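You operate a simulated robot arm through the tools that you are given. There is no shell and no other tool. Be economical: measure what you need, move in short steps, check, and stop when the job is done.

You run a simulated robot arm. Do the job below in one go: nothing can be reset, and whatever is moved stays where it is left.

## Task
Shut the steam valve, vent drawer one, bring tray one before the fan.
Fine: open only once the door gauge is in the green; vent and drawer end shut, the latch free.

Only the result counts: the job must be done as asked and must still hold three seconds after the hand-in. Knocking over, shifting, dropping, spilling or breaking anything else fails it.

## Robot
A 7-joint arm with a two-finger parallel gripper, fixed in place. Base frame: the origin is at the foot of the arm, x ahead of it, y to its left, z up. Lengths are in m, angles in rad, forces in N, time in s.
With the tool pointing down near the work surface it reaches from about 0.1 to 0.6 m from the base axis. Its first joint turns from -2.007 to 2.007 rad. Payload 3.91 kg.
The TCP is the grasp point between the finger pads, 0.03 m short of the fingertips. In the tool frame z runs along the fingers and y along their closing line. Largest opening 0.11 m; finger width 0.02, thickness 0.01; the body of the gripper, 0.048 by 0.112 m, starts 0.055 m behind the TCP.
Orientation is told as [roll, pitch, yaw] about the base's x, y, z axes, in that order, counted from this pose: with the fingers straight down and closing along the base's y, the tool's x points along the base's -x, its y along +y and its z along -z.

## Interface
- The arm moves only by the tool drive_tool. Its argument "rows" is a list of rows, each a list of 7 numbers: the shift along the tool's x, y, z in m, then the turn, a rotation vector about the tool's x, y, z in rad, then the opening, from 0 (shut) to 1 (fully open). In form: [[x, y, z, wx, wy, wz, gripper], ...]. A call has 1 to 20 rows; each row is the pose to reach, as a shift and turn from the pose commanded when the call began, along the tool's axes at that moment. Rows are played at 5 a second. More than 0.05 m and 0.15 rad between two rows, or a gripper value outside its range, and nothing of the call is played. A pose out of reach is approached as far as the arm can. The call stops where the force on the tool passes 90 N (or 10 N more than at its start, if that is more) or the arm is blocked; 0.2 s more then pass. The fingers move at their own pace (about 0.153 m/s each) and stop on an object; they squeeze with about 45 N. The grip force told is the motor's: it shows also when the fingers shut on nothing. Time passes only in rows, and 0.2 s behind the last, so rows that repeat a pose let the fingers close. The reply holds the time, the measured pose of the TCP, the force on the tool along the base axes, the opening and the grip force, in the units named above and with some noise.
- Cameras (640 x 400 px; columns grow to the right, rows downward): "scene" is fixed at [0.4008, 0.5009, 1.4723]; the picture's right is [0.97, 0.24, 0.00], its down [0.21, -0.86, -0.47] and it looks along [-0.11, 0.46, -0.88] (base axes); focal length 214 px, centre (320, 200). "wrist" rides on the gripper at [0.072, 0.017, -0.103] in the tool frame; the picture's right is [-0.23, 0.97, 0.00], its down [-0.76, -0.18, -0.62] and it looks along [-0.61, -0.14, 0.78] (tool axes); focal length 222 px, centre (320, 200). There is no depth. A picture from a camera that has moved, and an enlarged one, comes with that camera's place and axes in the base frame and with its lens.
- camera(camera): a new picture of that camera. The clock stands still meanwhile.
- slide_trunk(by): slides the trunk up (or, below 0, down) by that many m; the arm rides with it, the base frame stays. It gives what a move gives, with no picture.
- enlarge(camera, box): a new picture of the part [left, top, right, bottom] of that camera's present view, enlarged. The clock stands still meanwhile.
- close_job(): hands the job in; it is judged then, once.

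Work in short steps. Places have to be worked out from the pictures, the camera data and where the tool is seen: move nearer, look again, correct. Check each grasp and each placing, and mend what went wrong. You have 120 turns and 68 pictures in all, those below and enlarged ones among them. Open the gripper and draw the arm clear of the work before you hand the job in, unless the task says otherwise; then end with one line.

The tools are called after "Call:" as a command line: name --pt "numbers of a row" for each row, then --argument value for the rest, lists and objects as JSON in quotes. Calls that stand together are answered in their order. drive_tool: Moves the arm, as the interface text tells. Its arguments: {"type":"object","properties":{"rows":{"type":"array","items":{"type":"array","items":{"type":"number"}}}},"required":["rows"]} The other tools are called the same way: slide_trunk (by) slides the trunk up or down; camera (camera) takes a picture; enlarge (camera, box) takes an enlarged picture of a part of a camera's view; close_job () hands the job in.

At the start:

```text
time: 0.0
tool_pos: [0.3851, 0.2902, 1.1223]
orientation: [-0.001, -0.001, 0.0]
wrist_force: [0.3, 0.3, -0.2]
width: 0.1102
gripper_force: 0.0
trunk travel left (down, up): [-0.675, 0.315]
```

scene: 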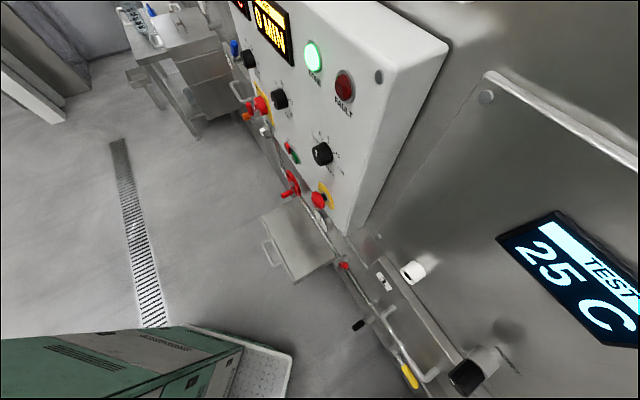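
wrist: 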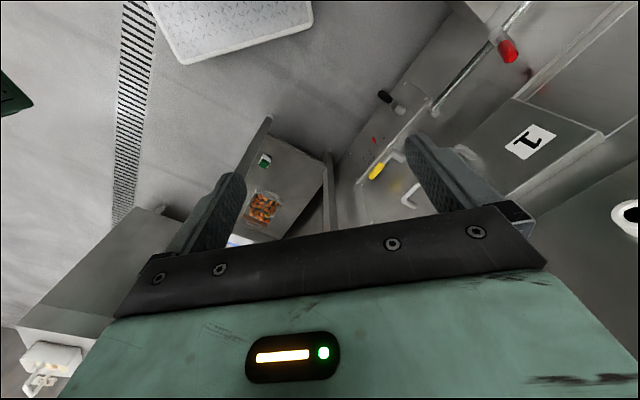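

The scene picture shows a control panel with a wall of equipment to its right; the wrist shows a workpiece area below. I look closer at both views first.

Call:
enlarge --camera "scene" --box '[220, 120, 480, 400]'

Call:
enlarge --camera "wrist" --box '[320, 0, 640, 240]'

Call:
enlarge --camera "scene" --box '[100, 0, 400, 220]'

```text
1.43 times, centred on (350, 260) of scene
camera zoom: at [0.4008, 0.5009, 1.4723], right [0.97, 0.24, 0.0], down [0.21, -0.86, -0.47], along [-0.11, 0.46, -0.88], focal length 306 px, centre (277, 114)
```

zoom: 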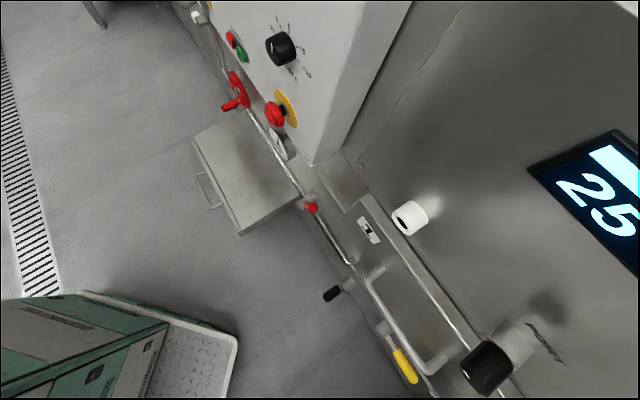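

```text
1.67 times, centred on (480, 120) of wrist
camera zoom: at [0.3116, 0.3065, 1.227], right [0.23, 0.97, 0.0], down [0.76, -0.18, 0.62], along [0.61, -0.14, -0.78], focal length 370 px, centre (53, 333)
```

zoom: 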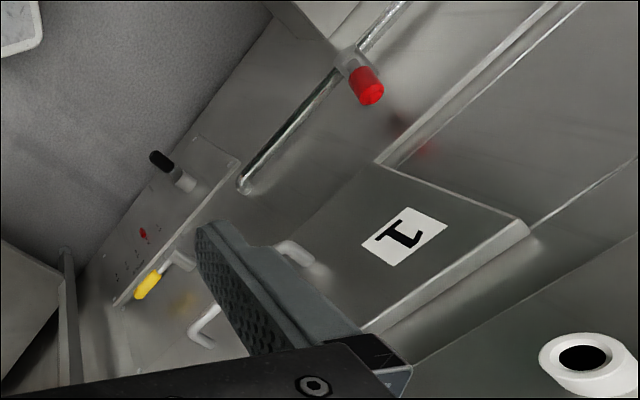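

```text
1.82 times, centred on (250, 110) of scene
camera zoom: at [0.4008, 0.5009, 1.4723], right [0.97, 0.24, 0.0], down [0.21, -0.86, -0.47], along [-0.11, 0.46, -0.88], focal length 390 px, centre (447, 364)
```

zoom: 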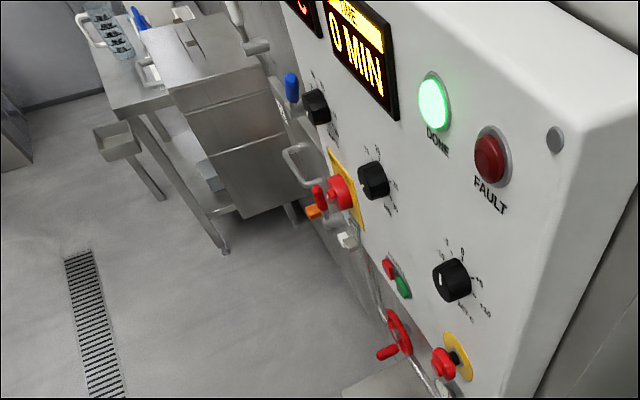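

The view is cramped, so I draw back from the front of the machine and tilt the tool up to look at it straight on.

Call:
drive_tool --pt "0.04 0 0 0 0 0 1" --pt "0.08 0 0 0 -0.14 0 1" --pt "0.1 0 0 0 -0.28 0 1" --pt "0.1 0 0 0 -0.42 0 1" --pt "0.1 0 0 0 -0.56 0 1" --pt "0.1 0 0 0 -0.7 0 1"

Call:
camera --camera "wrist"

Call:
camera --camera "scene"

```text
time: 1.1
tool_pos: [0.368, 0.2745, 1.1371]
orientation: [0.035, -0.479, -0.228]
wrist_force: [-0.5, -0.4, -0.5]
width: 0.1097
gripper_force: 0.1
trunk travel left (down, up): [-0.675, 0.315]
stopped in row 5: the arm was blocked; the commanded pose is now the measured one
```

```text
62 pictures are left
camera wrist: at [0.2616, 0.3117, 1.1967], right [0.4, 0.91, 0.14], down [0.34, -0.28, 0.9], along [0.85, -0.31, -0.42], focal length 222 px, centre (320, 200)
```

wrist: 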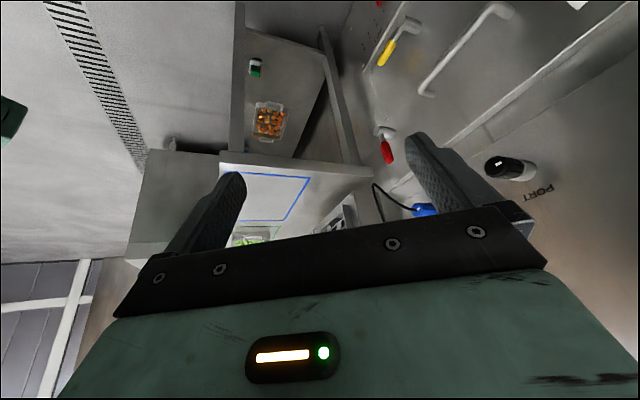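

```text
61 pictures are left
```

scene: 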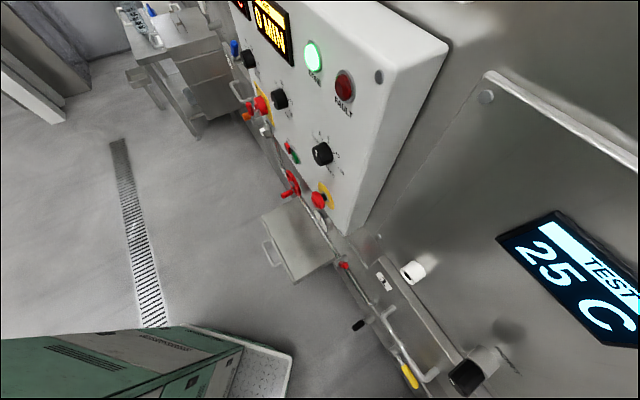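

The arm seems to have met a joint limit (no contact force). The front of the machine appears to run diagonally (normal ≈ azimuth 44°), about 0.85 m off; I go lower for the views of the valve, drawer and tables.

Call:
slide_trunk --by -0.25

Call:
camera --camera "wrist"

Call:
camera --camera "scene"

```text
time: 3.7
tool_pos: [0.3701, 0.2732, 0.8853]
orientation: [0.03, -0.478, -0.227]
wrist_force: [0.1, -0.1, 0.2]
width: 0.11
gripper_force: 0.0
trunk travel left (down, up): [-0.425, 0.565]
```

```text
60 pictures are left
camera wrist: at [0.2629, 0.3117, 0.9443], right [0.4, 0.91, 0.13], down [0.34, -0.28, 0.9], along [0.85, -0.32, -0.42], focal length 222 px, centre (320, 200)
```

wrist: 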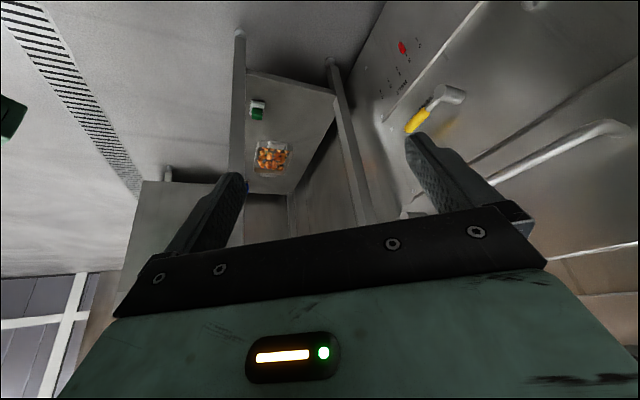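

```text
59 pictures are left
```

scene: 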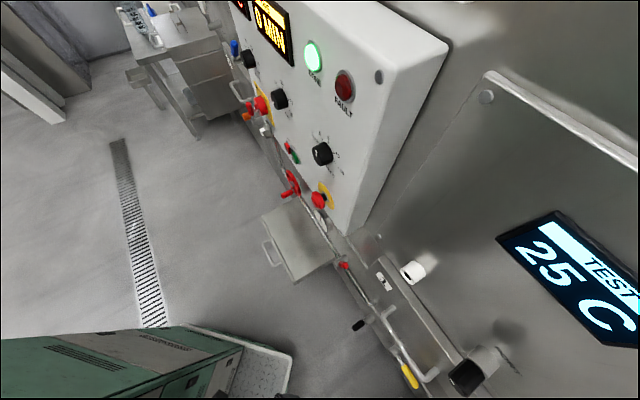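

The wrist still sees mostly past the machine. I turn the tool about the vertical to face the machine front squarely (yaw about 0.78), drawing back a little.

Call:
drive_tool --pt "0.02 -0.005 -0.01 -0.06 0 -0.12 1" --pt "0.04 -0.01 -0.02 -0.12 0 -0.24 1" --pt "0.06 -0.015 -0.03 -0.18 0 -0.35 1" --pt "0.078 -0.02 -0.04 -0.24 0 -0.47 1" --pt "0.078 -0.02 -0.04 -0.3 0 -0.59 1" --pt "0.078 -0.02 -0.04 -0.36 0 -0.7 1" --pt "0.078 -0.02 -0.04 -0.42 0 -0.82 1" --pt "0.078 -0.02 -0.04 -0.46 0 -0.9 1"

Call:
camera --camera "wrist"

```text
time: 4.7
tool_pos: [0.3596, 0.2589, 0.8849]
orientation: [0.029, -0.501, 0.063]
wrist_force: [0.5, 0.2, 0.2]
width: 0.1103
gripper_force: 0.0
trunk travel left (down, up): [-0.425, 0.565]
stopped in row 4: the arm was blocked; the commanded pose is now the measured one
```

```text
58 pictures are left
camera wrist: at [0.2447, 0.2651, 0.9423], right [0.12, 0.98, 0.13], down [0.39, -0.17, 0.91], along [0.91, -0.06, -0.4], focal length 222 px, centre (320, 200)
```

wrist: 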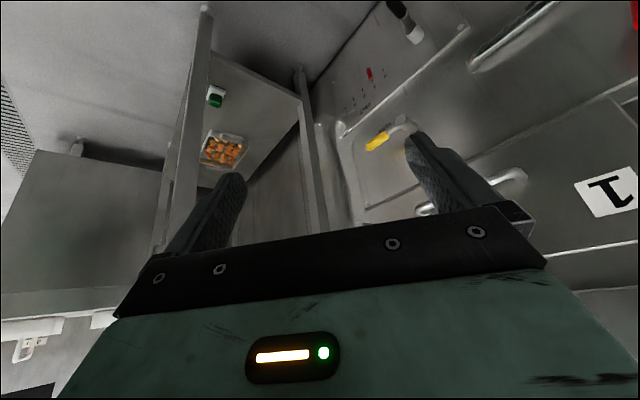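

Drawing back seems to be what blocks the arm. I turn in place without drawing back.

Call:
drive_tool --pt "0 0 0 -0.06 0 -0.12 1" --pt "0 0 0 -0.12 0 -0.24 1" --pt "0 0 0 -0.18 0 -0.35 1" --pt "0 0 0 -0.24 0 -0.47 1" --pt "0 0 0 -0.3 0 -0.59 1" --pt "0 0 0 -0.34 0 -0.66 1"

Call:
camera --camera "wrist"

```text
time: 6.1
tool_pos: [0.345, 0.2577, 0.8808]
orientation: [-0.007, -0.499, 0.86]
wrist_force: [-0.7, -0.2, 0.6]
width: 0.11
gripper_force: 0.1
trunk travel left (down, up): [-0.425, 0.565]
```

```text
57 pictures are left
camera wrist: at [0.2582, 0.1835, 0.9367], right [-0.61, 0.79, 0.1], down [0.37, 0.17, 0.91], along [0.7, 0.59, -0.39], focal length 222 px, centre (320, 200)
```

wrist: 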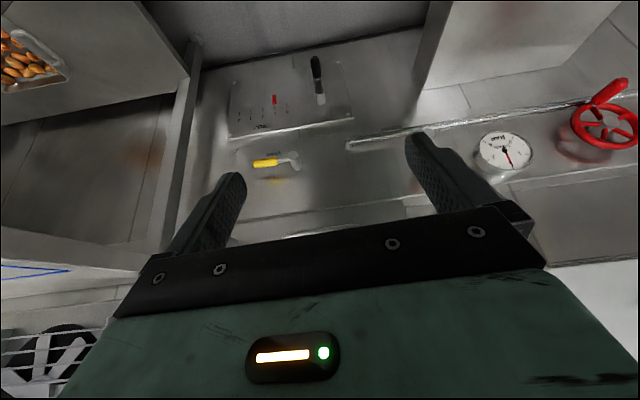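

Now I see a gauge, red wheel, yellow lever, black lever on a plate, and a fan by the blue-marked table. I enlarge for labels.

Call:
enlarge --camera "wrist" --box '[200, 40, 400, 220]'

Call:
enlarge --camera "wrist" --box '[430, 40, 640, 280]'

```text
2.22 times, centred on (300, 130) of wrist
camera zoom: at [0.2582, 0.1835, 0.9367], right [-0.61, 0.79, 0.1], down [0.37, 0.17, 0.91], along [0.7, 0.59, -0.39], focal length 494 px, centre (364, 356)
```

zoom: 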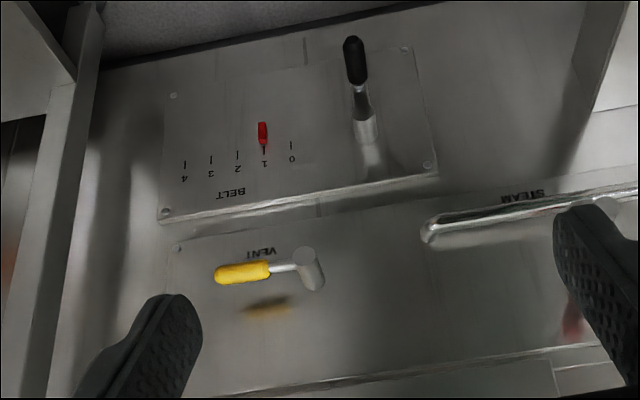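

```text
1.67 times, centred on (535, 160) of wrist
camera zoom: at [0.2582, 0.1835, 0.9367], right [-0.61, 0.79, 0.1], down [0.37, 0.17, 0.91], along [0.7, 0.59, -0.39], focal length 370 px, centre (-38, 267)
```

zoom: 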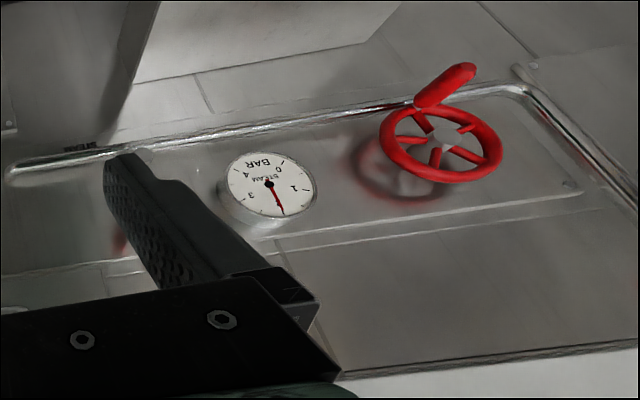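

VENT (yellow) at about (0.75,0.41,0.575), steam wheel about (0.14,1.01,0.62), a STEAM bar gauge between. I raise the trunk to see drawer 1 and whatever gauge and latch it has.

Call:
slide_trunk --by 0.25

Call:
camera --camera "wrist"

Call:
enlarge --camera "wrist" --box '[400, 0, 640, 200]'

```text
time: 8.6
tool_pos: [0.3501, 0.257, 1.131]
orientation: [-0.004, -0.499, 0.843]
wrist_force: [0.1, -1.0, 0.1]
width: 0.1102
gripper_force: 0.1
trunk travel left (down, up): [-0.675, 0.315]
```

```text
54 pictures are left
camera wrist: at [0.2623, 0.1844, 1.1871], right [-0.59, 0.8, 0.1], down [0.38, 0.16, 0.91], along [0.71, 0.58, -0.39], focal length 222 px, centre (320, 200)
```

wrist: 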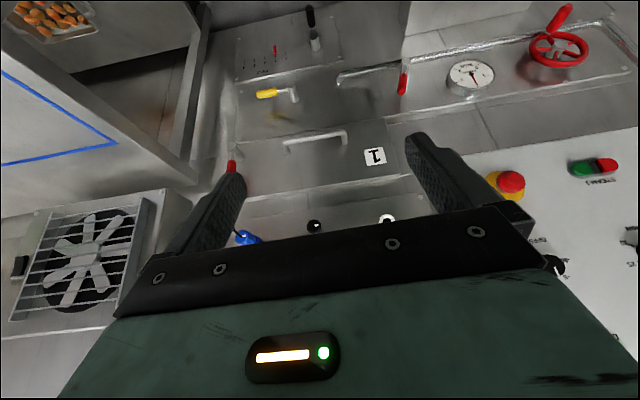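

```text
2.00 times, centred on (520, 100) of wrist
camera zoom: at [0.2623, 0.1844, 1.1871], right [-0.59, 0.8, 0.1], down [0.38, 0.16, 0.91], along [0.71, 0.58, -0.39], focal length 444 px, centre (-80, 400)
```

zoom: 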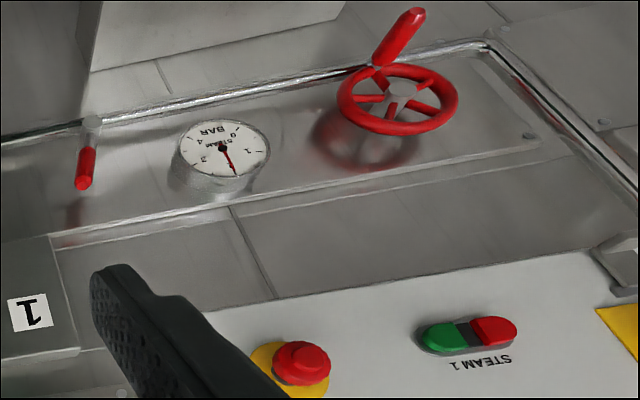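

Fan, blue-marked table, drawer 1 with handle, a red lever at its left side, and a red lever on the steam pipe are now seen. I enlarge each.

Call:
enlarge --camera "wrist" --box '[200, 60, 420, 260]'

Call:
enlarge --camera "wrist" --box '[0, 60, 200, 320]'

Call:
enlarge --camera "scene" --box '[320, 220, 560, 400]'

```text
2.00 times, centred on (310, 160) of wrist
camera zoom: at [0.2623, 0.1844, 1.1871], right [-0.59, 0.8, 0.1], down [0.38, 0.16, 0.91], along [0.71, 0.58, -0.39], focal length 444 px, centre (340, 280)
```

zoom: 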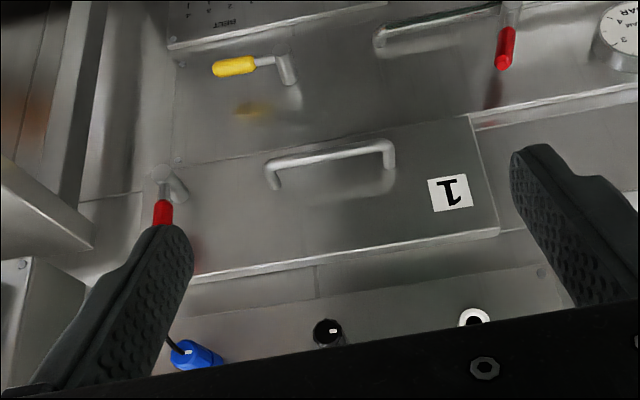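

```text
1.54 times, centred on (100, 190) of wrist
camera zoom: at [0.2623, 0.1844, 1.1871], right [-0.59, 0.8, 0.1], down [0.38, 0.16, 0.91], along [0.71, 0.58, -0.39], focal length 342 px, centre (658, 215)
```

zoom: 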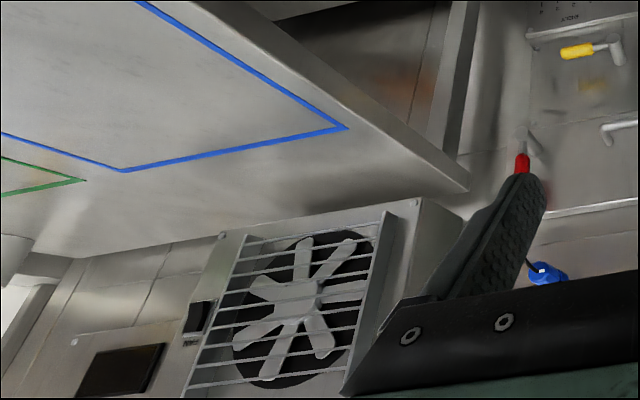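

```text
2.22 times, centred on (440, 310) of scene
camera zoom: at [0.4008, 0.5009, 1.4723], right [0.97, 0.24, 0.0], down [0.21, -0.86, -0.47], along [-0.11, 0.46, -0.88], focal length 477 px, centre (53, -44)
```

zoom: 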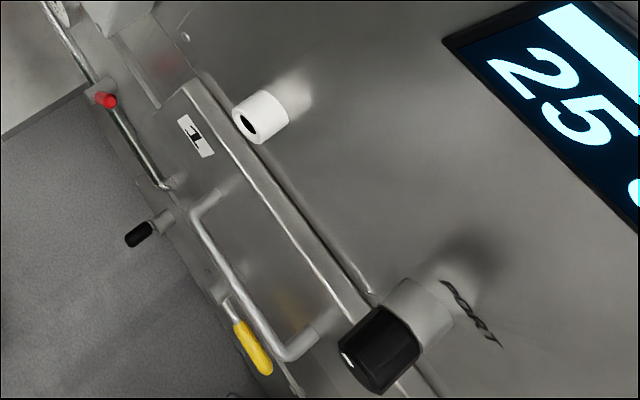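

I judge the pipe's red lever tip at about (0.445, 0.66, 0.71) and wheel at (0.14,1.02,0.61). I move nearer to the pipe lever to see labels and test reach.

Call:
drive_tool --pt "-0.016 0.03 0.035 0 0 0 1" --pt "-0.032 0.06 0.07 0 0 0 1" --pt "-0.05 0.09 0.11 0 0 0 1" --pt "-0.066 0.12 0.15 0 0 0 1" --pt "-0.082 0.146 0.193 0 0 0 1"

Call:
camera --camera "wrist"

Call:
camera --camera "scene"

```text
refused: row 3 steps farther than a row can; nothing moved
```

```text
49 pictures are left
camera wrist: at [0.2623, 0.1844, 1.1871], right [-0.59, 0.8, 0.1], down [0.38, 0.16, 0.91], along [0.71, 0.58, -0.39], focal length 222 px, centre (320, 200)
```

wrist: 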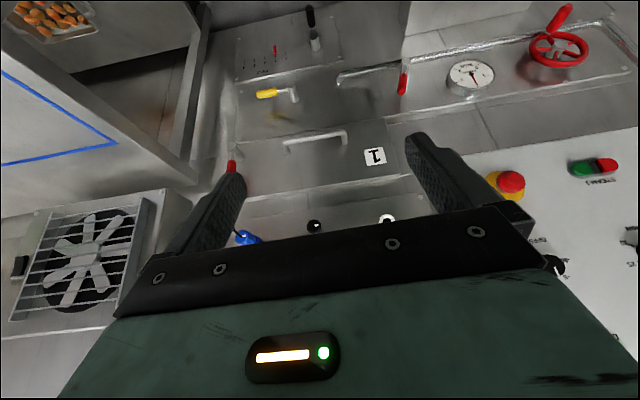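

```text
48 pictures are left
```

scene: 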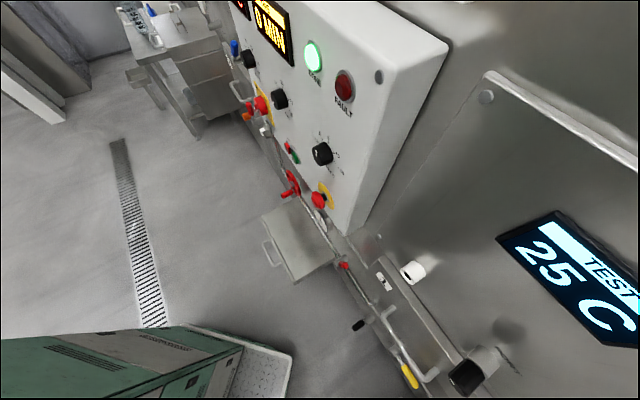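

A row was too long; I split the move in smaller rows.

Call:
drive_tool --pt "-0.014 0.024 0.032 0 0 0 1" --pt "-0.028 0.048 0.064 0 0 0 1" --pt "-0.042 0.073 0.096 0 0 0 1" --pt "-0.056 0.097 0.128 0 0 0 1" --pt "-0.07 0.122 0.16 0 0 0 1" --pt "-0.082 0.146 0.193 0 0 0 1"

```text
time: 10.0
tool_pos: [0.3515, 0.479, 1.0042]
orientation: [-0.002, -0.502, 0.84]
wrist_force: [0.4, 0.8, 0.2]
width: 0.1101
gripper_force: 0.1
trunk travel left (down, up): [-0.675, 0.315]
```

The move was clean. I look at the steam pipe from here.

Call:
camera --camera "wrist"

```text
47 pictures are left
camera wrist: at [0.2636, 0.4052, 1.0593], right [-0.59, 0.8, 0.11], down [0.38, 0.15, 0.91], along [0.71, 0.58, -0.39], focal length 222 px, centre (320, 200)
```

wrist: 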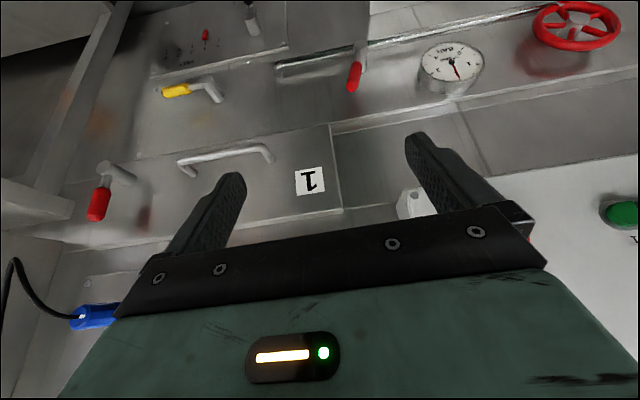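

I enlarge the lever areas for markings and the gauge.

Call:
enlarge --camera "wrist" --box '[260, 10, 500, 160]'

Call:
enlarge --camera "wrist" --box '[60, 60, 260, 250]'

```text
2.67 times, centred on (380, 85) of wrist
camera zoom: at [0.2636, 0.4052, 1.0593], right [-0.59, 0.8, 0.11], down [0.38, 0.15, 0.91], along [0.71, 0.58, -0.39], focal length 592 px, centre (160, 507)
```

zoom: 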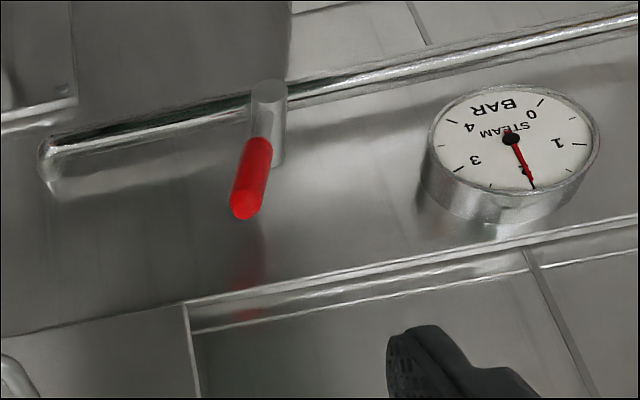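

```text
2.11 times, centred on (160, 155) of wrist
camera zoom: at [0.2636, 0.4052, 1.0593], right [-0.59, 0.8, 0.11], down [0.38, 0.15, 0.91], along [0.71, 0.58, -0.39], focal length 468 px, centre (657, 295)
```

zoom: 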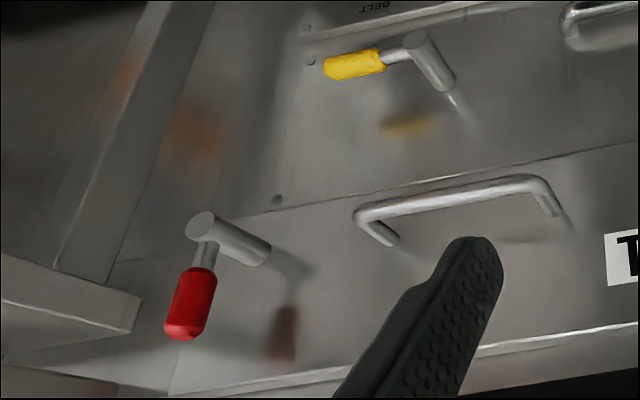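

Steam gauge reads 2 bar. No gauge with a green zone is seen yet, so I tilt up to look over the upper front of the machine.

Call:
drive_tool --pt "0 0 0 0 -0.12 0 1" --pt "0 0 0 0 -0.24 0 1" --pt "0 0 0 0 -0.36 0 1" --pt "0 0 0 0 -0.48 0 1" --pt "0 0 0 0 -0.6 0 1"

Call:
camera --camera "wrist"

```text
time: 10.8
tool_pos: [0.49, 0.4359, 1.0566]
orientation: [0.12, -0.857, 0.51]
wrist_force: [-0.5, -0.3, 0.6]
width: 0.1097
gripper_force: 0.0
trunk travel left (down, up): [-0.675, 0.315]
stopped in row 3: the arm was blocked; the commanded pose is now the measured one
```

```text
44 pictures are left
camera wrist: at [0.377, 0.3771, 1.0717], right [-0.42, 0.87, 0.25], down [0.17, -0.2, 0.97], along [0.89, 0.45, -0.06], focal length 222 px, centre (320, 200)
```

wrist: 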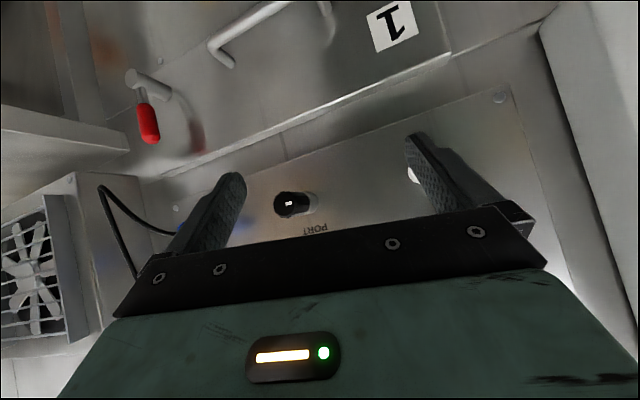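

Tilting that far ran into a joint limit and dragged the tool along; I go back to the milder tilt, turned further left toward the wheel side.

Call:
drive_tool --pt "0.01 0.008 -0.014 -0.057 0.052 -0.05 1" --pt "0.024 0.016 -0.028 -0.113 0.105 -0.1 1" --pt "0.036 0.022 -0.042 -0.17 0.157 -0.147 1" --pt "0.049 0.03 -0.056 -0.227 0.21 -0.196 1" --pt "0.061 0.037 -0.07 -0.284 0.262 -0.245 1" --pt "0.073 0.045 -0.085 -0.34 0.315 -0.295 1" --pt "0.085 0.052 -0.1 -0.4 0.367 -0.344 1" --pt "0.0977 0.06 -0.113 -0.454 0.42 -0.393 1"

Call:
slide_trunk --by -0.2

Call:
camera --camera "wrist"

```text
time: 12.6
tool_pos: [0.3301, 0.3984, 1.0552]
orientation: [0.204, -0.487, 1.101]
wrist_force: [0.6, 0.3, -0.2]
width: 0.11
gripper_force: 0.0
trunk travel left (down, up): [-0.675, 0.315]
```

```text
time: 14.8
tool_pos: [0.3318, 0.3984, 0.8574]
orientation: [0.204, -0.486, 1.1]
wrist_force: [-0.3, 0.4, 0.3]
width: 0.1102
gripper_force: 0.1
trunk travel left (down, up): [-0.475, 0.515]
```

```text
43 pictures are left
camera wrist: at [0.2843, 0.295, 0.9157], right [-0.8, 0.53, 0.28], down [0.45, 0.22, 0.86], along [0.4, 0.82, -0.42], focal length 222 px, centre (320, 200)
```

wrist: 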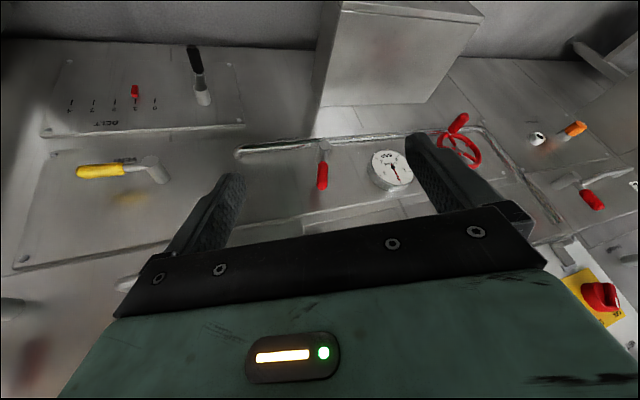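

More is visible at the left: an orange lever and another red lever. I enlarge it.

Call:
enlarge --camera "wrist" --box '[420, 80, 640, 320]'

Call:
enlarge --camera "wrist" --box '[280, 0, 500, 210]'

```text
1.67 times, centred on (530, 200) of wrist
camera zoom: at [0.2843, 0.295, 0.9157], right [-0.8, 0.53, 0.28], down [0.45, 0.22, 0.86], along [0.4, 0.82, -0.42], focal length 370 px, centre (-30, 200)
```

zoom: 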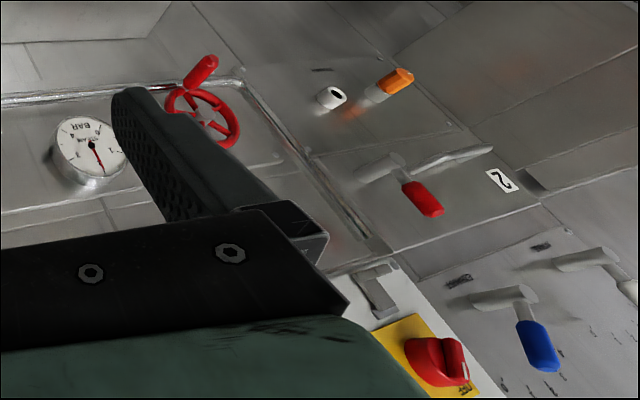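

```text
1.90 times, centred on (390, 105) of wrist
camera zoom: at [0.2843, 0.295, 0.9157], right [-0.8, 0.53, 0.28], down [0.45, 0.22, 0.86], along [0.4, 0.82, -0.42], focal length 423 px, centre (187, 381)
```

zoom: 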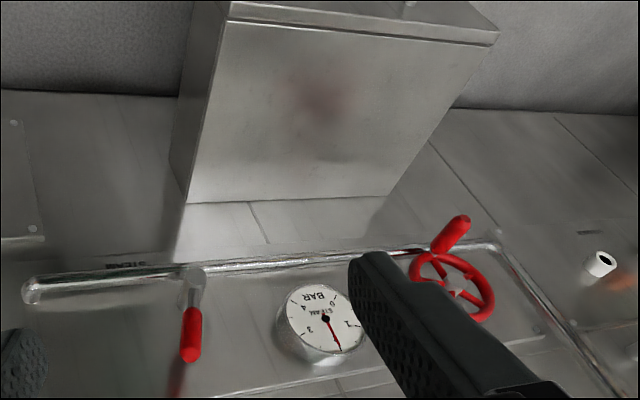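

Station 2 (drawer 2) is the far one; the STEAM label belongs to the pipe lever, same label offset as VENT has. I still need the door gauge, so I raise the trunk and turn back to look at the wall above drawer 1.

Call:
drive_tool --pt "0 0 0 0.07 0 0.13 1" --pt "0 0 0 0.14 0 0.265 1" --pt "0 0 0 0.17 0 0.4 1"

Call:
slide_trunk --by 0.5

Call:
camera --camera "wrist"

```text
refused: row 2 steps farther than a row can; nothing moved
```

```text
refused: 0.5 is not a number from -0.4 to 0.4
```

```text
40 pictures are left
camera wrist: at [0.2843, 0.295, 0.9157], right [-0.8, 0.53, 0.28], down [0.45, 0.22, 0.86], along [0.4, 0.82, -0.42], focal length 222 px, centre (320, 200)
```

wrist: 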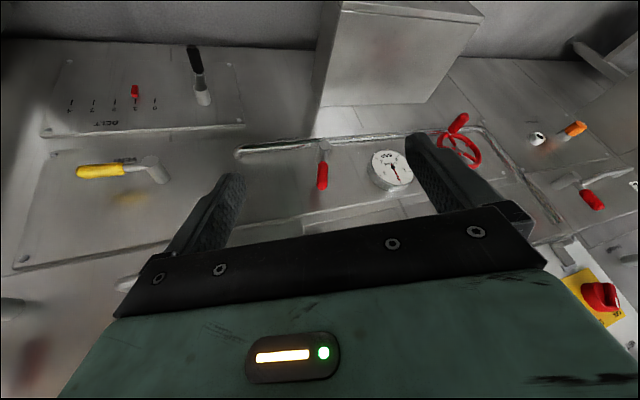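

Both calls were refused for step size; I redo them with allowed steps.

Call:
drive_tool --pt "0 0 0 0.055 0 0.12 1" --pt "0 0 0 0.11 0 0.24 1" --pt "0 0 0 0.16 0 0.36 1"

Call:
slide_trunk --by 0.4

```text
time: 15.6
tool_pos: [0.3385, 0.3978, 0.855]
orientation: [0.212, -0.413, 0.693]
wrist_force: [-0.1, -0.7, 0.0]
width: 0.1101
gripper_force: 0.0
trunk travel left (down, up): [-0.475, 0.515]
```

```text
time: 19.4
tool_pos: [0.3388, 0.3985, 1.2564]
orientation: [0.211, -0.412, 0.697]
wrist_force: [0.4, -0.2, 1.0]
width: 0.1098
gripper_force: 0.2
trunk travel left (down, up): [-0.875, 0.115]
```

Moved; now a look from up here.

Call:
camera --camera "wrist"

```text
39 pictures are left
camera wrist: at [0.2588, 0.3235, 1.3235], right [-0.51, 0.81, 0.28], down [0.55, 0.07, 0.83], along [0.66, 0.58, -0.48], focal length 222 px, centre (320, 200)
```

wrist: 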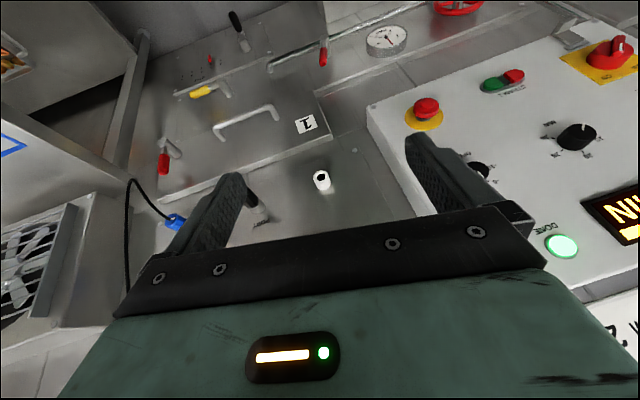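

I check the white cylinder above the drawer closely — it may be the door gauge — and the display area.

Call:
enlarge --camera "wrist" --box '[230, 80, 370, 230]'

Call:
enlarge --camera "scene" --box '[380, 60, 640, 320]'

```text
2.67 times, centred on (300, 155) of wrist
camera zoom: at [0.2588, 0.3235, 1.3235], right [-0.51, 0.81, 0.28], down [0.55, 0.07, 0.83], along [0.66, 0.58, -0.48], focal length 592 px, centre (373, 320)
```

zoom: 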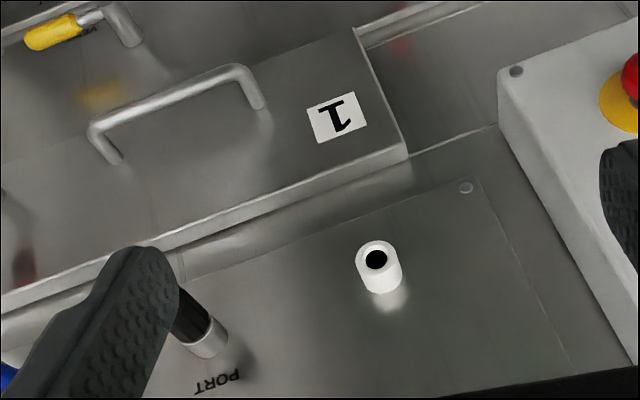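

```text
1.54 times, centred on (510, 190) of scene
camera zoom: at [0.4008, 0.5009, 1.4723], right [0.97, 0.24, 0.0], down [0.21, -0.86, -0.47], along [-0.11, 0.46, -0.88], focal length 330 px, centre (28, 215)
```

zoom: 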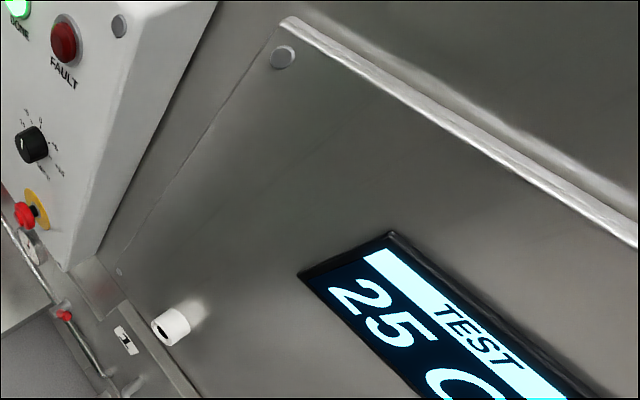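

No gauge here. I turn right, toward the fan side, to see the rest of the wall and the table.

Call:
drive_tool --pt "0 0 0 0.055 0 0.12 1" --pt "0 0 0 0.11 0 0.24 1" --pt "0 0 0 0.16 0 0.36 1" --pt "0 0 0 0.21 0 0.48 1" --pt "0 0 0 0.26 0 0.6 1" --pt "0 0 0 0.3 0 0.72 1"

Call:
camera --camera "wrist"

```text
time: 20.8
tool_pos: [0.3627, 0.3926, 1.2558]
orientation: [0.158, -0.282, -0.1]
wrist_force: [0.1, -0.3, 0.3]
width: 0.11
gripper_force: 0.2
trunk travel left (down, up): [-0.875, 0.115]
```

```text
36 pictures are left
camera wrist: at [0.2642, 0.4016, 1.3362], right [0.27, 0.94, 0.21], down [0.54, -0.33, 0.78], along [0.8, -0.1, -0.59], focal length 222 px, centre (320, 200)
```

wrist: 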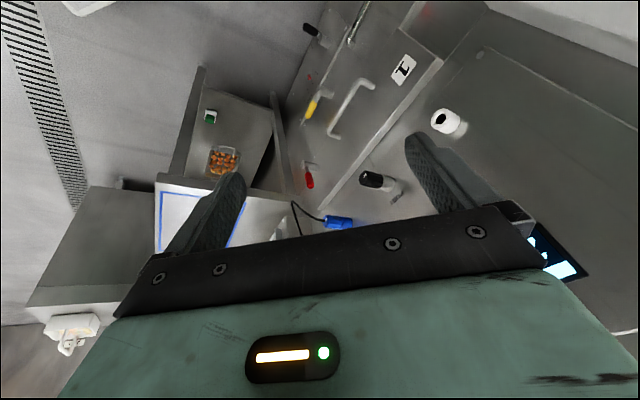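

No door gauge here either; it may only show up near the drawer. I lower the trunk and set the tool nearly level, facing the steam lever, for a close look before touching anything.

Call:
slide_trunk --by -0.4

Call:
drive_tool --pt "-0.001 0.014 -0.002 -0.053 -0.062 -0.11 1" --pt "-0.002 0.028 -0.004 -0.105 -0.123 -0.219 1" --pt "-0.003 0.041 -0.006 -0.158 -0.185 -0.329 1" --pt "-0.004 0.055 -0.008 -0.211 -0.246 -0.439 1" --pt "-0.005 0.069 -0.01 -0.264 -0.308 -0.549 1" --pt "-0.006 0.083 -0.011 -0.317 -0.37 -0.658 1" --pt "-0.007 0.096 -0.013 -0.369 -0.431 -0.768 1" --pt "-0.008 0.11 -0.014 -0.422 -0.493 -0.878 1"

```text
time: 24.6
tool_pos: [0.3566, 0.394, 0.8555]
orientation: [0.16, -0.28, -0.088]
wrist_force: [0.0, -0.1, -0.3]
width: 0.1097
gripper_force: 0.1
trunk travel left (down, up): [-0.475, 0.515]
```

```text
time: 26.4
tool_pos: [0.4231, 0.485, 0.9461]
orientation: [0.142, -0.965, 0.708]
wrist_force: [0.0, -0.1, -0.2]
width: 0.11
gripper_force: 0.0
trunk travel left (down, up): [-0.475, 0.515]
```

The arm gave pitch -0.97 but sits a bit higher; I take a look here.

Call:
camera --camera "wrist"

```text
35 pictures are left
camera wrist: at [0.3251, 0.4031, 0.9466], right [-0.62, 0.74, 0.27], down [0.13, -0.24, 0.96], along [0.78, 0.63, 0.05], focal length 222 px, centre (320, 200)
```

wrist: 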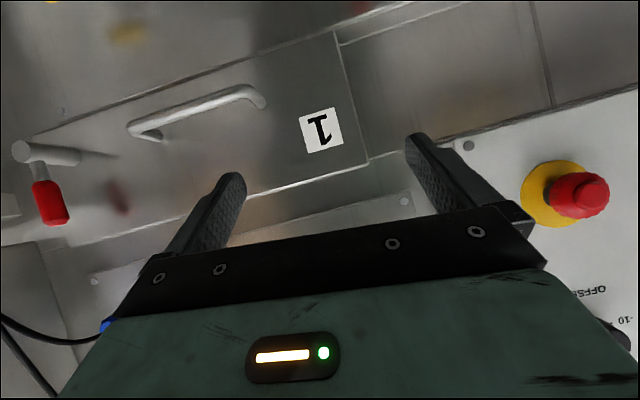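

Drawer handle is at about (0.625,0.485,0.82), latch pivot (0.75,0.32,0.81), vent pivot (0.63,0.44,0.64), steam lever pivot (0.41,0.67,0.62). The wall right of the "TEST" display has been hidden so far, so I raise the trunk with the level tool to look there.

Call:
slide_trunk --by 0.38

Call:
camera --camera "wrist"

```text
time: 30.1
tool_pos: [0.4243, 0.4862, 1.3213]
orientation: [0.131, -0.962, 0.713]
wrist_force: [0.4, -0.2, 0.3]
width: 0.1101
gripper_force: 0.0
trunk travel left (down, up): [-0.855, 0.135]
```

```text
34 pictures are left
camera wrist: at [0.3258, 0.4032, 1.3228], right [-0.61, 0.75, 0.26], down [0.13, -0.23, 0.96], along [0.78, 0.63, 0.04], focal length 222 px, centre (320, 200)
```

wrist: 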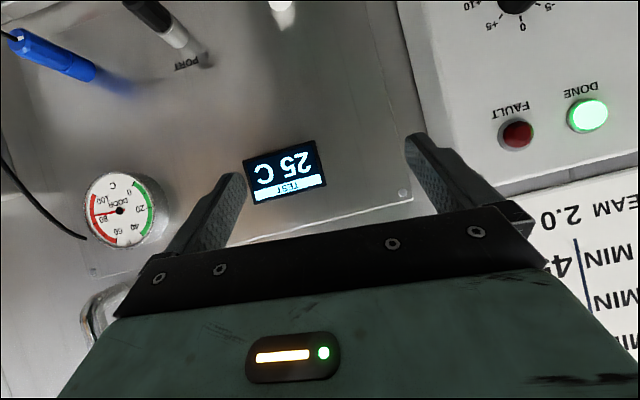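

Found it: the DOOR gauge (°C, green to about 50) reads about 85, in the red. Now the steam lever: I lower the trunk with the tool clear of the wall, levelling the tool and moving toward the lever.

Call:
slide_trunk --by -0.4

Call:
slide_trunk --by -0.22

Call:
drive_tool --pt "0 0 0 0.024 -0.08 -0.014 1" --pt "0 0 0 0.048 -0.16 -0.028 1" --pt "0 0 0 0.072 -0.238 -0.041 1"

```text
time: 33.9
tool_pos: [0.4252, 0.4841, 0.9157]
orientation: [0.118, -0.959, 0.722]
wrist_force: [-0.7, 0.2, 0.0]
width: 0.11
gripper_force: 0.1
trunk travel left (down, up): [-0.455, 0.535]
```

```text
time: 36.3
tool_pos: [0.4255, 0.4833, 0.6938]
orientation: [0.109, -0.954, 0.727]
wrist_force: [-0.1, -0.2, 0.1]
width: 0.1101
gripper_force: 0.0
trunk travel left (down, up): [-0.235, 0.755]
```

```text
time: 36.7
tool_pos: [0.4538, 0.4714, 0.7138]
orientation: [0.146, -1.03, 0.637]
wrist_force: [1.1, -0.3, 0.6]
width: 0.1101
gripper_force: 0.1
trunk travel left (down, up): [-0.235, 0.755]
stopped in row 1: the arm was blocked; the commanded pose is now the measured one
```

Levelling is limited at this stretch; I move sideways toward the lever first, keeping the tilt, and look again.

Call:
drive_tool --pt "0 0.036 0.011 0 0 0 1" --pt "-0.001 0.071 0.022 0 0 0 1" --pt "-0.001 0.107 0.033 0 0 0 1" --pt "-0.002 0.142 0.044 0 0 0 1"

Call:
camera --camera "wrist"

```text
time: 37.7
tool_pos: [0.456, 0.5771, 0.7569]
orientation: [0.268, -1.065, 0.428]
wrist_force: [0.1, 0.3, 0.2]
width: 0.1101
gripper_force: 0.1
trunk travel left (down, up): [-0.235, 0.755]
```

```text
33 pictures are left
camera wrist: at [0.3464, 0.5138, 0.7441], right [-0.49, 0.81, 0.32], down [0.04, -0.35, 0.93], along [0.87, 0.47, 0.15], focal length 222 px, centre (320, 200)
```

wrist: 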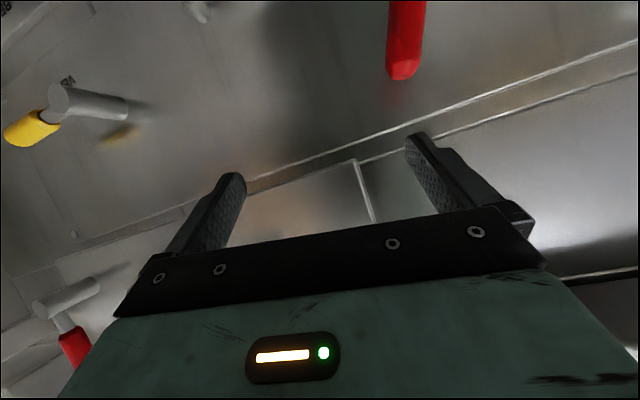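

The handle end of the steam lever is at about (0.445,0.658,0.706). I set the tool at pitch -0.8 squared to the wall, 8 cm short of the lever, fingers open to straddle it.

Call:
drive_tool --pt "0.01 0.02 -0.001 -0.007 0.096 -0.058 1" --pt "0.02 0.041 -0.002 -0.015 0.192 -0.117 1" --pt "0.029 0.061 -0.003 -0.022 0.288 -0.175 1" --pt "0.029 0.061 -0.003 -0.022 0.288 -0.175 1"

Call:
camera --camera "wrist"

```text
time: 38.7
tool_pos: [0.3749, 0.6269, 0.6895]
orientation: [-0.062, -0.749, 0.863]
wrist_force: [0.3, 0.3, 0.1]
width: 0.1101
gripper_force: 0.1
trunk travel left (down, up): [-0.235, 0.755]
```

```text
32 pictures are left
camera wrist: at [0.278, 0.5485, 0.7149], right [-0.61, 0.79, 0.11], down [0.19, 0.01, 0.98], along [0.77, 0.62, -0.15], focal length 222 px, centre (320, 200)
```

wrist: 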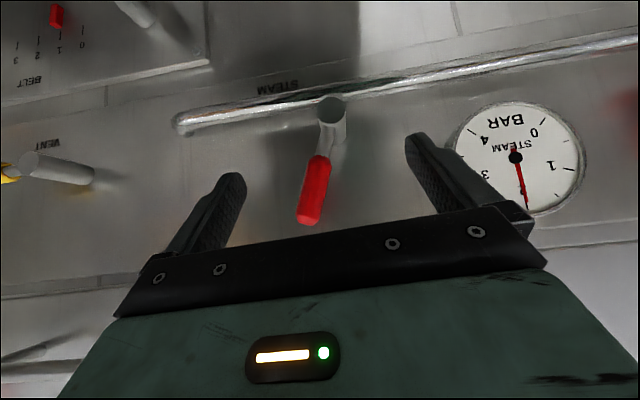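

The lever sits centred between the fingers, leaning about 15° to the robot's right. I advance so the fingers straddle the handle.

Call:
drive_tool --pt "-0.014 -0.004 0.018 0 0 0 1" --pt "-0.028 -0.009 0.036 0 0 0 1" --pt "-0.041 -0.013 0.053 0 0 0 1"

Call:
camera --camera "wrist"

```text
time: 39.5
tool_pos: [0.3609, 0.6829, 0.662]
orientation: [-0.078, -0.734, 0.965]
wrist_force: [0.1, 0.0, 1.3]
width: 0.1101
gripper_force: 0.0
trunk travel left (down, up): [-0.235, 0.755]
```

```text
31 pictures are left
camera wrist: at [0.2712, 0.5961, 0.6901], right [-0.67, 0.73, 0.1], down [0.19, 0.04, 0.98], along [0.72, 0.68, -0.16], focal length 222 px, centre (320, 200)
```

wrist: 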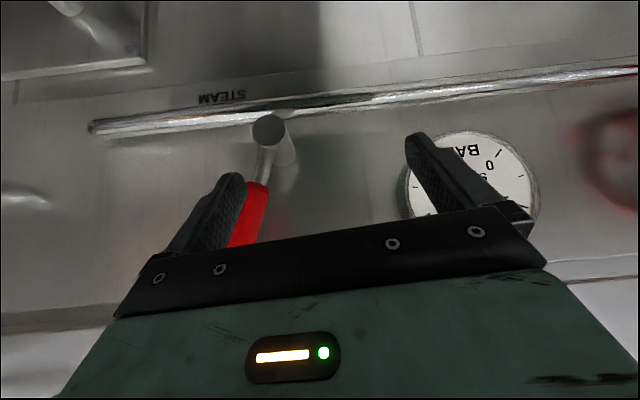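

The arm is at its stretch limit here and slid sideways. I back off, then change the trunk height to see whether a lower shoulder gives more reach.

Call:
drive_tool --pt "0 0 -0.035 0 0 0 1" --pt "0 0 -0.07 0 0 0 1"

Call:
slide_trunk --by -0.15

```text
time: 40.2
tool_pos: [0.3488, 0.648, 0.6085]
orientation: [-0.172, -0.617, 1.002]
wrist_force: [0.5, 0.3, -0.3]
width: 0.1102
gripper_force: 0.0
trunk travel left (down, up): [-0.235, 0.755]
stopped in row 2: the arm was blocked; the commanded pose is now the measured one
```

```text
time: 42.0
tool_pos: [0.3476, 0.6465, 0.4579]
orientation: [-0.171, -0.614, 1.001]
wrist_force: [0.2, 0.5, -0.2]
width: 0.1097
gripper_force: 0.0
trunk travel left (down, up): [-0.085, 0.905]
```

The tool is now low, close above the lid of the box under the pipe, so I move up and to the robot's right away from it.

Call:
drive_tool --pt "-0.007 -0.03 -0.024 0 0 0 1" --pt "-0.014 -0.06 -0.047 -0.015 0.01 0.06 1" --pt "-0.02 -0.093 -0.069 -0.03 0.02 0.12 1" --pt "-0.02 -0.093 -0.069 -0.047 0.03 0.174 1"

```text
time: 42.7
tool_pos: [0.3829, 0.586, 0.3856]
orientation: [-0.22, -0.457, 0.973]
wrist_force: [-0.2, -0.1, 0.5]
width: 0.1102
gripper_force: 0.1
trunk travel left (down, up): [-0.085, 0.905]
stopped in row 3: the arm was blocked; the commanded pose is now the measured one
```

Asking for "up" drove it down again, so a joint is clamped at its limit. I raise the trunk for clearance and bring the tool back to a pointing-down pose to free the joints.

Call:
slide_trunk --by 0.35

Call:
drive_tool --pt "0 -0.01 0 0 0.1 0 1" --pt "0 -0.02 0 0 0.2 0 1" --pt "0 -0.03 0 0 0.3 0 1" --pt "0 -0.04 0 0 0.4 0 1"

```text
time: 46.1
tool_pos: [0.3854, 0.585, 0.7352]
orientation: [-0.222, -0.458, 0.967]
wrist_force: [-0.1, 0.8, -0.7]
width: 0.1101
gripper_force: 0.1
trunk travel left (down, up): [-0.435, 0.555]
```

```text
time: 47.1
tool_pos: [0.4168, 0.5618, 0.7511]
orientation: [-0.191, -0.074, 0.883]
wrist_force: [-0.3, -0.1, -0.3]
width: 0.1101
gripper_force: 0.0
trunk travel left (down, up): [-0.435, 0.555]
```

Pointing down, the arm tracks well even at 0.70 m radius. I raise the tool relative to the trunk (testing for reach) and take out the roll.

Call:
drive_tool --pt "-0.003 -0.007 -0.037 -0.05 0 0 1" --pt "-0.006 -0.014 -0.074 -0.1 0 0.03 1" --pt "-0.008 -0.021 -0.111 -0.15 0 0.06 1" --pt "-0.011 -0.028 -0.147 -0.19 0 0.09 1"

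```text
time: 48.1
tool_pos: [0.4139, 0.5483, 0.8973]
orientation: [0.005, -0.08, 0.792]
wrist_force: [0.1, 0.1, -0.2]
width: 0.1099
gripper_force: 0.0
out of reach, approached as far as the arm can: row 4
trunk travel left (down, up): [-0.435, 0.555]
```

Higher relative height costs reach, so a lower tool relative to the trunk is better. I descend beside the lever with a moderate tilt.

Call:
drive_tool --pt "-0.001 0.011 0.032 0 0 0 1" --pt "-0.003 0.022 0.064 0 -0.12 0 1" --pt "-0.004 0.033 0.096 0 -0.24 0 1" --pt "-0.006 0.044 0.128 0 -0.36 0 1" --pt "-0.007 0.0535 0.158 0 -0.5 0 1"

```text
time: 49.4
tool_pos: [0.4973, 0.5641, 0.7371]
orientation: [0.001, -0.579, 0.634]
wrist_force: [-0.6, 0.0, -1.2]
width: 0.11
gripper_force: 0.0
trunk travel left (down, up): [-0.435, 0.555]
stopped in row 5: the arm was blocked; the commanded pose is now the measured one
```

Tilt is fine when stretched out (it forces radius ≥0.75). So I come over the lever from above: lift first, then shift left at z≈0.79, above the lever end (0.71).

Call:
drive_tool --pt "-0.015 0 -0.023 0 0 0 1" --pt "-0.03 0 -0.046 0 0 0 1" --pt "-0.029 0.035 -0.046 -0.027 0 -0.042 1" --pt "-0.027 0.075 -0.046 -0.055 0 -0.084 1" --pt "-0.0255 0.116 -0.047 -0.082 0 -0.126 1"

Call:
camera --camera "wrist"

```text
time: 50.6
tool_pos: [0.4234, 0.6562, 0.7923]
orientation: [0.005, -0.583, 0.785]
wrist_force: [-0.2, 0.4, 0.5]
width: 0.1097
gripper_force: 0.0
trunk travel left (down, up): [-0.435, 0.555]
```

```text
30 pictures are left
camera wrist: at [0.3294, 0.5843, 0.8385], right [-0.56, 0.82, 0.13], down [0.33, 0.08, 0.94], along [0.76, 0.56, -0.32], focal length 222 px, centre (320, 200)
```

wrist: 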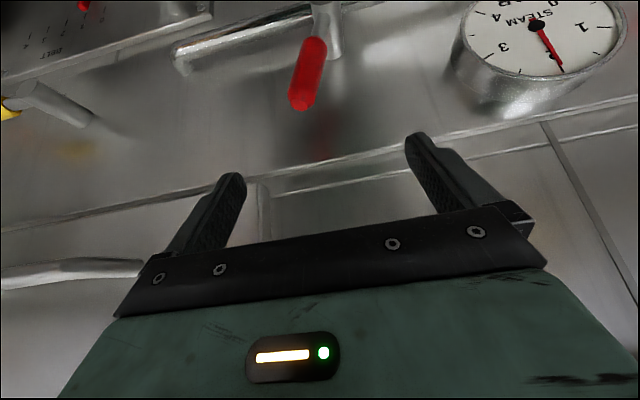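

Tracking is exact here. I descend to straddle the lever handle.

Call:
drive_tool --pt "0.011 0 0.025 0 0 0 1" --pt "0.022 0 0.05 0 0 0 1" --pt "0.033 0 0.075 0 0 0 1" --pt "0.044 0.002 0.099 0 0 0 1"

Call:
camera --camera "wrist"

```text
time: 51.6
tool_pos: [0.4362, 0.6699, 0.6866]
orientation: [0.002, -0.583, 0.787]
wrist_force: [-0.7, 0.0, -0.1]
width: 0.11
gripper_force: 0.1
trunk travel left (down, up): [-0.435, 0.555]
```

```text
29 pictures are left
camera wrist: at [0.3425, 0.5979, 0.7338], right [-0.56, 0.82, 0.13], down [0.33, 0.08, 0.94], along [0.76, 0.56, -0.32], focal length 222 px, centre (320, 200)
```

wrist: 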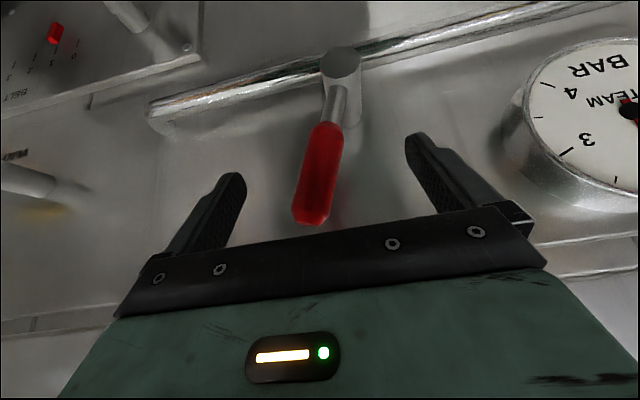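

The lever is well between the fingers. I half-close them and nudge gently left to feel whether it turns that way.

Call:
drive_tool --pt "0 0 0 0 0 0 0.5" --pt "0 0 0 0 0 0 0.5" --pt "0 0.01 0 0 0 0 0.5" --pt "0 0.02 0 0 0 0 0.5" --pt "0 0.03 0 0 0 0 0.5"

```text
time: 52.8
tool_pos: [0.4165, 0.672, 0.6844]
orientation: [-0.003, -0.58, 0.784]
wrist_force: [6.7, -7.4, -3.3]
width: 0.0598
gripper_force: 4.8
out of reach, approached as far as the arm can: row 3, 4, 5
trunk travel left (down, up): [-0.435, 0.555]
```

About 10 N of resistance against going left, and it hardly moved. I try to the right.

Call:
drive_tool --pt "0 -0.012 0 0 0 0 0.5" --pt "0 -0.024 0 0 0 0 0.5" --pt "0 -0.036 0 0 0 0 0.5" --pt "0 -0.048 0 0 0 0 0.5" --pt "0 -0.06 0 0 0 0 0.5"

Call:
camera --camera "wrist"

```text
time: 54.0
tool_pos: [0.4568, 0.6313, 0.6854]
orientation: [0.001, -0.583, 0.784]
wrist_force: [-0.1, 0.5, -0.4]
width: 0.0551
gripper_force: 0.4
trunk travel left (down, up): [-0.435, 0.555]
```

```text
28 pictures are left
camera wrist: at [0.3615, 0.5578, 0.7325], right [-0.55, 0.82, 0.13], down [0.33, 0.08, 0.94], along [0.76, 0.56, -0.32], focal length 222 px, centre (320, 200)
```

wrist: 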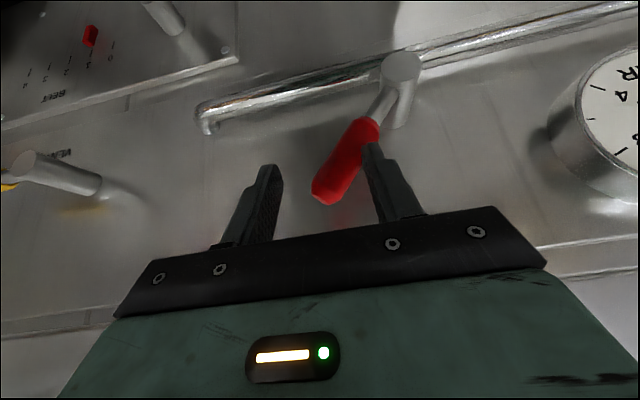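

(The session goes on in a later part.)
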